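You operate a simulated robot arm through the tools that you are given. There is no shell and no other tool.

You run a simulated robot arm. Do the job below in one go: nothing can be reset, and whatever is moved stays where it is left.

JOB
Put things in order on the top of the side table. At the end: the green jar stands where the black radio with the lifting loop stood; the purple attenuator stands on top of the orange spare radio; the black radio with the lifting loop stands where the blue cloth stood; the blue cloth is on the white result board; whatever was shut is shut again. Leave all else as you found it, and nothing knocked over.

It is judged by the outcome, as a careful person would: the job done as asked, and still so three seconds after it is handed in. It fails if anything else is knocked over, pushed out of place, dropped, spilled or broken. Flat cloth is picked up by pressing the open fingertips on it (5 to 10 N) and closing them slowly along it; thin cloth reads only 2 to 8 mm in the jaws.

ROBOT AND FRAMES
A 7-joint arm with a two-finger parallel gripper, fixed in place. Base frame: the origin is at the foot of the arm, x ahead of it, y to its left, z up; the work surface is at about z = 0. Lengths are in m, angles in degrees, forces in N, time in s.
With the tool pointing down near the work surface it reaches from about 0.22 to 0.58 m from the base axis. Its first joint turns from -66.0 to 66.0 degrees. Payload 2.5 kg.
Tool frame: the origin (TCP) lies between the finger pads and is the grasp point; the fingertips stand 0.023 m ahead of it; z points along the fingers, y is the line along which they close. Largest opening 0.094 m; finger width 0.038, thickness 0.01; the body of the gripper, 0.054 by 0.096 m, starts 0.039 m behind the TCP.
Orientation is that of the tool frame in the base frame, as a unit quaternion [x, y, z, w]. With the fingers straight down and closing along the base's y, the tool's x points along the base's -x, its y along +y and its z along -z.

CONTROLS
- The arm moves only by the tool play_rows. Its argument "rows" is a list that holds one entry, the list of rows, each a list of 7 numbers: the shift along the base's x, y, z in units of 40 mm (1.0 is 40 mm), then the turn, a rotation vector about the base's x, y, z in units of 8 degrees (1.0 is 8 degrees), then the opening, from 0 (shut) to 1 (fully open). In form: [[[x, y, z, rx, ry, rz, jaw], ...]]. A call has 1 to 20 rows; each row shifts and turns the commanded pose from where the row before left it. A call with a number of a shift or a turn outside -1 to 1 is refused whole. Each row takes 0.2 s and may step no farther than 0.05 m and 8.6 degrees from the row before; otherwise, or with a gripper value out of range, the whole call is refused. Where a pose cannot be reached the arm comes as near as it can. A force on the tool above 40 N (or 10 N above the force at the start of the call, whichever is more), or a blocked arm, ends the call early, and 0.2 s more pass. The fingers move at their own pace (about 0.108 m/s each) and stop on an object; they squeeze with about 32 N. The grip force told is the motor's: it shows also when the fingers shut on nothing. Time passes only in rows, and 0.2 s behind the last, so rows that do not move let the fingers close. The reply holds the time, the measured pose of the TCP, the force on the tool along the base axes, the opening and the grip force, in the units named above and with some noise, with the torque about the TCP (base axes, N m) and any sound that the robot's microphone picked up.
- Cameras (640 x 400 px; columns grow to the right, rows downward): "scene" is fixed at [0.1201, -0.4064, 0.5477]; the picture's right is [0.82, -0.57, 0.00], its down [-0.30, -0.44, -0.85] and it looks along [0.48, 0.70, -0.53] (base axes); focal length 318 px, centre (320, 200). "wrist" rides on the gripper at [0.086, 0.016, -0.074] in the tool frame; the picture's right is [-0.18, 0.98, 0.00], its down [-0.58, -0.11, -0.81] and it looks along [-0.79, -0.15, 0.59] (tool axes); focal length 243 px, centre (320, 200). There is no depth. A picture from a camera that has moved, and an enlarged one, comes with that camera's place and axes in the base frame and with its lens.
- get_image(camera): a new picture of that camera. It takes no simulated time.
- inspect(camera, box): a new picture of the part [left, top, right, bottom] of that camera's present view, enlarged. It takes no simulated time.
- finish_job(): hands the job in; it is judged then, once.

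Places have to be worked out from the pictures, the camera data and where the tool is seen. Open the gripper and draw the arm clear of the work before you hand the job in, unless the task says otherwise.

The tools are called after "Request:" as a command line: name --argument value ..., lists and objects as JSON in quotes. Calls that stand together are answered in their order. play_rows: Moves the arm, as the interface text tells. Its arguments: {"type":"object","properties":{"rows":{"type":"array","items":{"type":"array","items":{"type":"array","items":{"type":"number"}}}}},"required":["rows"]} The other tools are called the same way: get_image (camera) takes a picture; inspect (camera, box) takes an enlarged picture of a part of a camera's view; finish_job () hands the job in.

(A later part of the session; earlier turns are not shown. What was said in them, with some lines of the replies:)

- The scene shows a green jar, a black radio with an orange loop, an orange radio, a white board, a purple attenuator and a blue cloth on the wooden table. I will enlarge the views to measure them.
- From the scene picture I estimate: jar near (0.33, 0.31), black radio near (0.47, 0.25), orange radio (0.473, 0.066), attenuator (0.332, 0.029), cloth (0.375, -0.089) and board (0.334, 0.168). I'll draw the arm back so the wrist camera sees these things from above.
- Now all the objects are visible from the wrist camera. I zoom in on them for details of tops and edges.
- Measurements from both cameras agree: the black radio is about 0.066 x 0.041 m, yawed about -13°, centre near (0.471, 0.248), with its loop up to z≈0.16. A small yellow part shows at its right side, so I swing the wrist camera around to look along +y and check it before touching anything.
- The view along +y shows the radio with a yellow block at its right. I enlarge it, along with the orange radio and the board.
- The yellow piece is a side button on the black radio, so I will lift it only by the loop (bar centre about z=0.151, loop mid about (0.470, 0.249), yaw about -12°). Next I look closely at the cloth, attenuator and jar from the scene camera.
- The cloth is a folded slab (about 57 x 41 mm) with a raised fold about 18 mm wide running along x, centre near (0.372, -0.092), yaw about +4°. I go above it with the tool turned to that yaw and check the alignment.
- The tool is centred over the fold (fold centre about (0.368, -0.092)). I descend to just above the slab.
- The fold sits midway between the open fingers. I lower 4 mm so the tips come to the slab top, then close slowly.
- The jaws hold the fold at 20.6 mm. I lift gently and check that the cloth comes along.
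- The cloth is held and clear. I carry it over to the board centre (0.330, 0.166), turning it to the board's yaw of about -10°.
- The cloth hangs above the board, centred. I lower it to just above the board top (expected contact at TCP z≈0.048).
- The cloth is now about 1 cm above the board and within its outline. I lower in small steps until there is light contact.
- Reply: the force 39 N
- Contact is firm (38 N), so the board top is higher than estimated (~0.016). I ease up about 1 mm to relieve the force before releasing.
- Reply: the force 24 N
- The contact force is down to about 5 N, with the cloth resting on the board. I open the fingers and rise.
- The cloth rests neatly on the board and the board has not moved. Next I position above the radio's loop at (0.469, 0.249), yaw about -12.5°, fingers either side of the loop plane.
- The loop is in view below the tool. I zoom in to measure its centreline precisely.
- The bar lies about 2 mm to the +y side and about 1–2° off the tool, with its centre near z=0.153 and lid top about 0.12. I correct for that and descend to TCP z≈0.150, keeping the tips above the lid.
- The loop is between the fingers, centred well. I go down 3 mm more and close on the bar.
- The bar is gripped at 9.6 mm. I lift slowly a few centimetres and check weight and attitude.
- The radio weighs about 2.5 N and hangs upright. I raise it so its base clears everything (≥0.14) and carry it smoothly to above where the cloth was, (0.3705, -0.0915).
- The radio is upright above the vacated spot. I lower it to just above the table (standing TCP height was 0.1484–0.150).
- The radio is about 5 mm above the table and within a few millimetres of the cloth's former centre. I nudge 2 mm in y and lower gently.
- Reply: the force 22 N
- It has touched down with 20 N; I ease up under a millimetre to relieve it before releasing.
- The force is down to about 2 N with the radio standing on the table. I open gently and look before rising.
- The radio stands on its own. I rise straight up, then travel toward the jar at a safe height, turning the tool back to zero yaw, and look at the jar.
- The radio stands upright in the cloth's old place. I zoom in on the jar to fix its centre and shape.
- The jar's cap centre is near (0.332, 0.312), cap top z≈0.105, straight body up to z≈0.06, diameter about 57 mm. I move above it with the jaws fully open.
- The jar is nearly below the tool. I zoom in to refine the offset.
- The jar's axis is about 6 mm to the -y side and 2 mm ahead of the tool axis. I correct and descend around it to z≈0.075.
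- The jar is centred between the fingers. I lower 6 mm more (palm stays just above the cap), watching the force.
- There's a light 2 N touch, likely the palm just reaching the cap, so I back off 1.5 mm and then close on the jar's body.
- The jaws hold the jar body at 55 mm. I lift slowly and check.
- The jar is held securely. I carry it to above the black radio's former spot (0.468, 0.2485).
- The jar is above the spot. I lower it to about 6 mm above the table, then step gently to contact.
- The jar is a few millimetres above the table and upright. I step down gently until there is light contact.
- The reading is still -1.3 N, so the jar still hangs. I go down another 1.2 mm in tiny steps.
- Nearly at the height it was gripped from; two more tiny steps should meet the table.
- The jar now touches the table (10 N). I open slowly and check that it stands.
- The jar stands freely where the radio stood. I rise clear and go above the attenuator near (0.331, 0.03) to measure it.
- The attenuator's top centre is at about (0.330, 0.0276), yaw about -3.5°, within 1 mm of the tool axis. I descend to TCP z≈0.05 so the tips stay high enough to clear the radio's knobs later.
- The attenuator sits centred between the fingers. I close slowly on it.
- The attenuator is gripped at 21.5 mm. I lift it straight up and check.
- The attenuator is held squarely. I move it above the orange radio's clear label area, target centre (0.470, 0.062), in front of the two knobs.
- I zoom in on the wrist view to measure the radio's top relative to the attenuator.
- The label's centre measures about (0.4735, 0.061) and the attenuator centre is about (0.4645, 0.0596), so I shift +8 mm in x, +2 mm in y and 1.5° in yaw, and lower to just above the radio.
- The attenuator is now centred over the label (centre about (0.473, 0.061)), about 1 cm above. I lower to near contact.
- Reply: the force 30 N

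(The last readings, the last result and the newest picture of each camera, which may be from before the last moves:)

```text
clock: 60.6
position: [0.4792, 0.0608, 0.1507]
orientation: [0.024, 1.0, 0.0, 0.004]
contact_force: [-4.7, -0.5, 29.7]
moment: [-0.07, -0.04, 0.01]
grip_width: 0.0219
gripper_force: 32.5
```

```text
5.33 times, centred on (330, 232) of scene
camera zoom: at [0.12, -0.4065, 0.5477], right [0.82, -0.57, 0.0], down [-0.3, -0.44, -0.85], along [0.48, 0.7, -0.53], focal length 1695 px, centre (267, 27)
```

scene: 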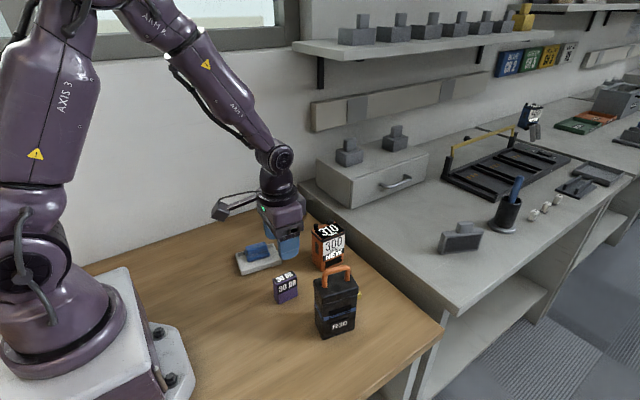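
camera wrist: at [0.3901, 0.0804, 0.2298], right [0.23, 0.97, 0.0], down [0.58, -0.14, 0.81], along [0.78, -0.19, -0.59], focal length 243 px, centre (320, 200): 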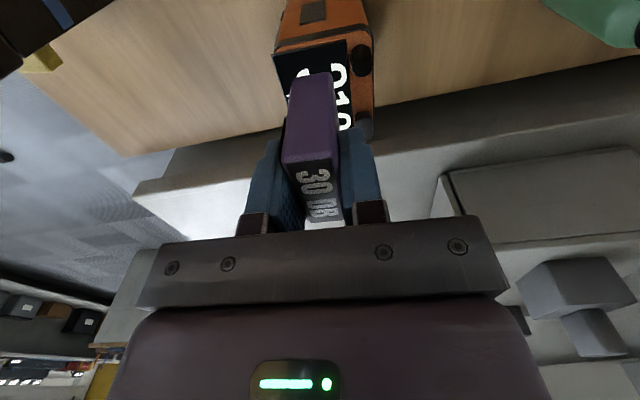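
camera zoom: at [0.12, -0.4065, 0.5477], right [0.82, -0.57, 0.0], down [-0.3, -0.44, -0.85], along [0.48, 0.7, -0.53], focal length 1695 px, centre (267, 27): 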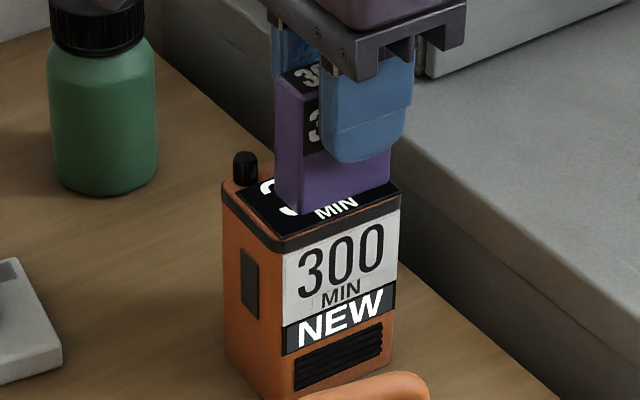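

Contact came a little earlier (30 N), so the radio top is about 0.098. I ease up in sub-millimetre steps to unload it.

Request:
play_rows --rows '[[[0, 0, 0.03, 0, 0, 0, 0], [0, 0, 0, 0, 0, 0, 0]]]'

```text
clock: 61.2
position: [0.4793, 0.0598, 0.1496]
orientation: [0.023, 1.0, 0.0, 0.003]
contact_force: [3.8, -2.9, 23.4]
moment: [-0.15, -0.67, -0.02]
grip_width: 0.0216
gripper_force: 32.0
```

Still 23 N, so I ease up another 1.2 mm.

Request:
play_rows --rows '[[[0, 0, 0.03, 0, 0, 0, 0], [0, 0, 0, 0, 0, 0, 0]]]'

Request:
inspect --camera "scene" --box '[305, 195, 355, 270]'

Request:
inspect --camera "wrist" --box '[230, 20, 410, 200]'

```text
clock: 61.8
position: [0.4776, 0.0598, 0.1507]
orientation: [0.023, 1.0, 0.0, 0.001]
contact_force: [6.5, -1.0, 15.7]
moment: [-0.09, -0.67, -0.03]
grip_width: 0.0217
gripper_force: 32.1
```

```text
5.33 times, centred on (330, 232) of scene
camera zoom: at [0.12, -0.4065, 0.5477], right [0.82, -0.57, 0.0], down [-0.3, -0.44, -0.85], along [0.48, 0.7, -0.53], focal length 1695 px, centre (267, 27)
```

zoom: 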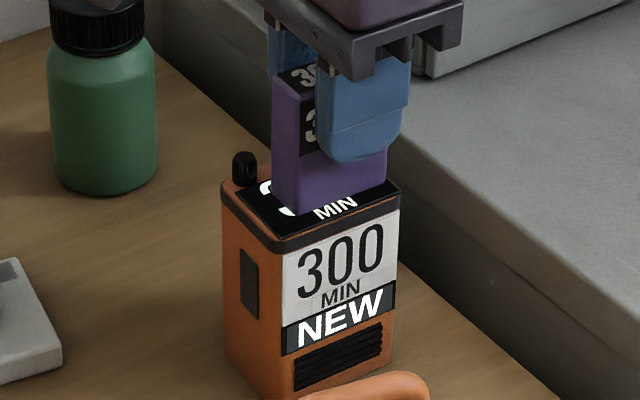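

```text
2.22 times, centred on (320, 110) of wrist
camera zoom: at [0.3919, 0.0811, 0.2254], right [0.23, 0.97, 0.0], down [0.57, -0.14, 0.81], along [0.79, -0.19, -0.59], focal length 539 px, centre (320, 400)
```

zoom: 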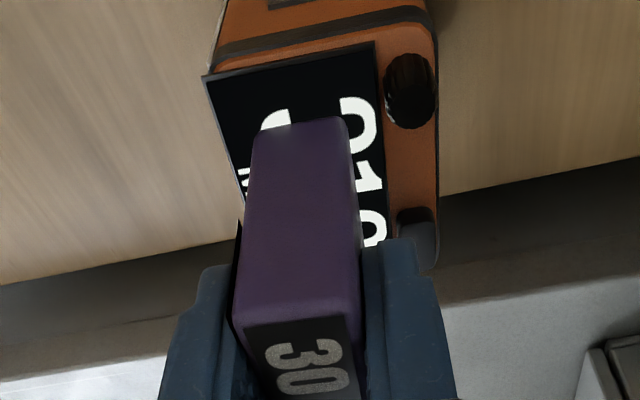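

15.7 N remains with a small side force. I ease up another 0.8 mm.

Request:
play_rows --rows '[[[0, 0, 0.02, 0, 0, 0, 0], [0, 0, 0, 0, 0, 0, 0]]]'

```text
clock: 62.4
position: [0.4765, 0.0616, 0.1505]
orientation: [0.024, 1.0, 0.0, -0.002]
contact_force: [2.9, -0.8, 9.1]
moment: [-0.01, -0.31, 0.03]
grip_width: 0.0214
gripper_force: 31.8
```

Down to 9 N. One more small step up should leave only the part's own weight on the radio.

Request:
play_rows --rows '[[[0, 0, 0.015, 0, 0, 0, 0], [0, 0, 0, 0, 0, 0, 0]]]'

Request:
inspect --camera "scene" --box '[310, 200, 350, 250]'

```text
clock: 63.0
position: [0.4763, 0.061, 0.1507]
orientation: [0.024, 1.0, -0.001, -0.002]
contact_force: [-0.2, 0.3, -1.1]
moment: [0.01, 0.03, 0.0]
grip_width: 0.0215
gripper_force: 32.2
```

```text
8.00 times, centred on (330, 225) of scene
camera zoom: at [0.1201, -0.4064, 0.5477], right [0.82, -0.57, 0.0], down [-0.3, -0.44, -0.85], along [0.48, 0.7, -0.53], focal length 2542 px, centre (240, 0)
```

zoom: 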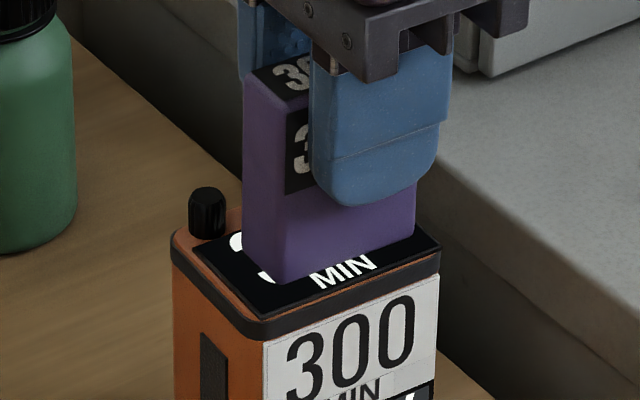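

The force is now just the part's weight, sitting at contact height and parallel to the radio's top. I lower 0.4 mm and open the fingers slowly and only a little.

Request:
play_rows --rows '[[[0, 0, -0.01, 0, 0, 0, 0], [0, 0, 0, 0, 0, 0, 0], [0, 0, 0, 0, 0, 0, 0.25], [0, 0, 0, 0, 0, 0, 0.28], [0, 0, 0, 0, 0, 0, 0.32], [0, 0, 0, 0, 0, 0, 0.36], [0, 0, 0, 0, 0, 0, 0.36]]]'

Request:
inspect --camera "scene" --box '[310, 195, 360, 255]'

Request:
inspect --camera "wrist" --box '[230, 20, 410, 200]'

```text
clock: 64.6
position: [0.4783, 0.0601, 0.1509]
orientation: [0.024, 1.0, 0.0, 0.0]
contact_force: [-0.8, 0.6, -0.5]
moment: [0.03, -0.01, 0.0]
grip_width: 0.0339
gripper_force: 0.1
```

```text
6.67 times, centred on (335, 225) of scene
camera zoom: at [0.1201, -0.4064, 0.5477], right [0.82, -0.57, 0.0], down [-0.3, -0.44, -0.85], along [0.48, 0.7, -0.53], focal length 2119 px, centre (220, 33)
```

zoom: 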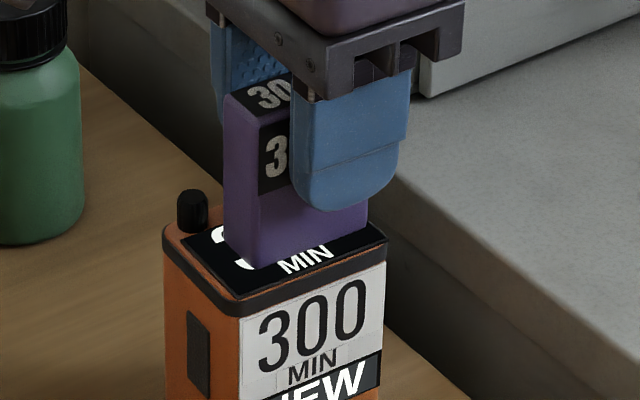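

```text
2.22 times, centred on (320, 110) of wrist
camera zoom: at [0.3919, 0.0817, 0.226], right [0.23, 0.97, 0.0], down [0.58, -0.14, 0.81], along [0.78, -0.19, -0.59], focal length 539 px, centre (320, 400)
```

zoom: 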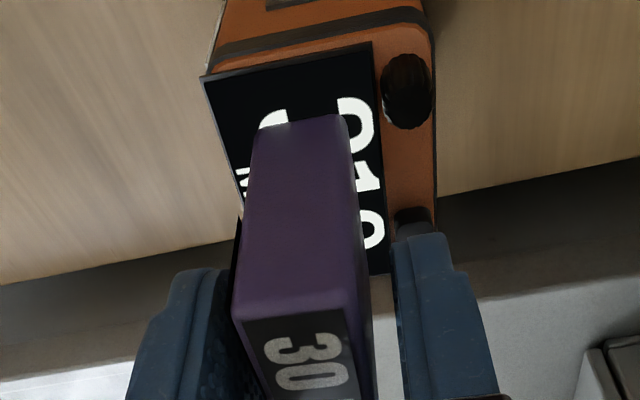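

The attenuator stands on the radio, fingers clear on both sides. I rise straight up slowly.

Request:
play_rows --rows '[[[0, 0, 0.2, 0, 0, 0, 0.38], [0, 0, 0.5, 0, 0, 0, 0.4], [0, 0, 0.8, 0, 0, 0, 0.4], [0, 0, 0.9, 0, 0, 0, 0.4], [0, 0, 0.9, 0, 0, 0, 0.4], [0, 0, 0.6, 0, 0, 0, 0.4], [0, 0, 0, 0, 0, 0, 0.4]]]'

Request:
get_image --camera "scene"

Request:
get_image --camera "wrist"

```text
clock: 66.2
position: [0.4791, 0.061, 0.307]
orientation: [0.023, 1.0, 0.001, 0.0]
contact_force: [-0.5, 0.0, 0.1]
moment: [0.01, 0.03, 0.0]
grip_width: 0.0377
gripper_force: 0.0
```

```text
taken
```

scene: 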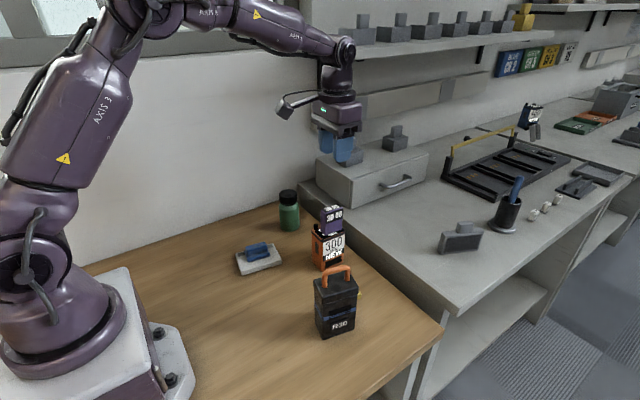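

```text
taken
camera wrist: at [0.3924, 0.0813, 0.3814], right [0.23, 0.97, 0.0], down [0.58, -0.14, 0.81], along [0.78, -0.19, -0.59], focal length 243 px, centre (320, 200)
```

wrist: 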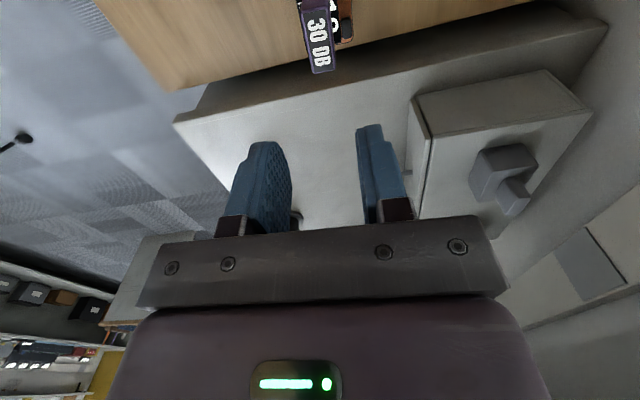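

Everything is standing. I draw the arm back near its start pose with the jaws open and then inspect the final arrangement.

Request:
play_rows --rows '[[[-0.2, -0.1, 0.5, 0, 0, 0.05, 0.6], [-0.6, -0.3, 0.5, 0, 0, 0.1, 0.8], [-0.8, -0.4, 0.5, 0, 0, 0.1, 1], [-0.8, -0.4, 0, 0, 0, 0.08, 1], [-0.8, -0.1, 0, 0, 0, 0, 1], [-0.5, 0, 0, 0, 0, 0, 1], [0, 0, 0, 0, 0, 0, 1]]]'

Request:
get_image --camera "wrist"

Request:
inspect --camera "scene" --box '[220, 175, 380, 275]'

Request:
inspect --camera "scene" --box '[220, 250, 380, 350]'

```text
clock: 67.8
position: [0.3298, 0.0094, 0.368]
orientation: [0.001, 1.0, 0.0, 0.0]
contact_force: [0.0, 0.8, 0.3]
moment: [-0.02, 0.01, -0.01]
grip_width: 0.0941
gripper_force: 0.1
```

```text
taken
camera wrist: at [0.2431, 0.0247, 0.4425], right [0.19, 0.98, 0.0], down [0.58, -0.11, 0.81], along [0.79, -0.15, -0.59], focal length 243 px, centre (320, 200)
```

wrist: 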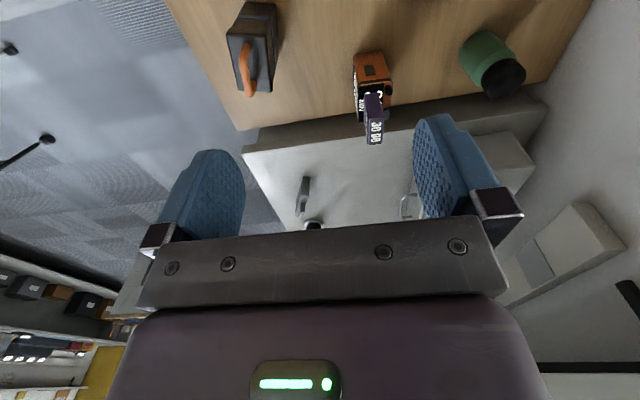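

```text
4.00 times, centred on (300, 225) of scene
camera zoom: at [0.1201, -0.4064, 0.5477], right [0.82, -0.57, 0.0], down [-0.3, -0.44, -0.85], along [0.48, 0.7, -0.53], focal length 1271 px, centre (400, 100)
```

zoom: 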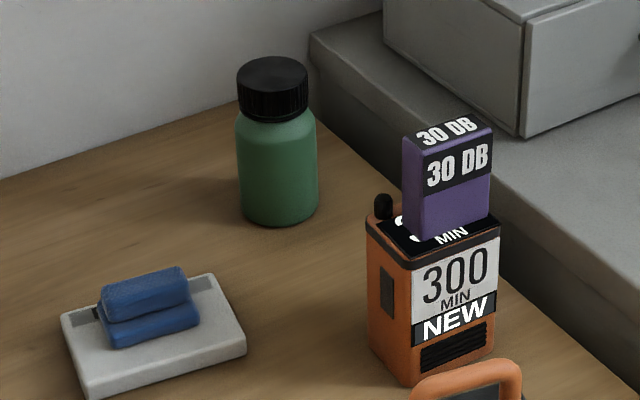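

```text
4.00 times, centred on (300, 300) of scene
camera zoom: at [0.1201, -0.4064, 0.5477], right [0.82, -0.57, 0.0], down [-0.3, -0.44, -0.85], along [0.48, 0.7, -0.53], focal length 1271 px, centre (400, -200)
```

zoom: 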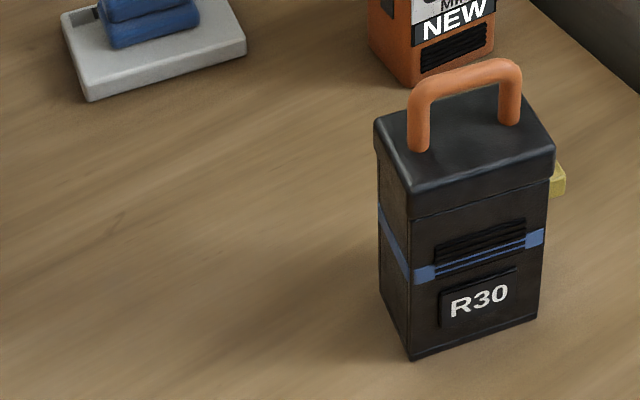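

The final check shows everything in place:
- The jar stands at about (0.468, 0.249), the radio's old spot, with its cap still on.
- The attenuator stands upright on the orange radio.
- The black radio stands at about (0.373, -0.092), the cloth's old spot.
- The cloth lies on the board.
- The orange radio and the board have not moved, and nothing that was shut was opened.

The gripper is open and the arm is clear, so I hand the job in.

Request:
finish_job

```text
The job is handed in.
```

The job is done and handed in. The final pictures show the table arranged as you asked:

- **Green jar:** stands where the black radio stood, within about 3 mm by my measurements. Its cap is still on.
- **Purple attenuator:** stands upright on top of the orange spare radio, in front of the two knobs.
- **Black radio:** stands where the blue cloth was, within about 4 mm. I lifted it only by the loop, so its yellow side button was not touched.
- **Blue cloth:** lies fully on the white result board.

The orange radio and the board are where they were, nothing that was shut was opened, and nothing was knocked over. The gripper was open and the arm clear of the work when I handed it in.
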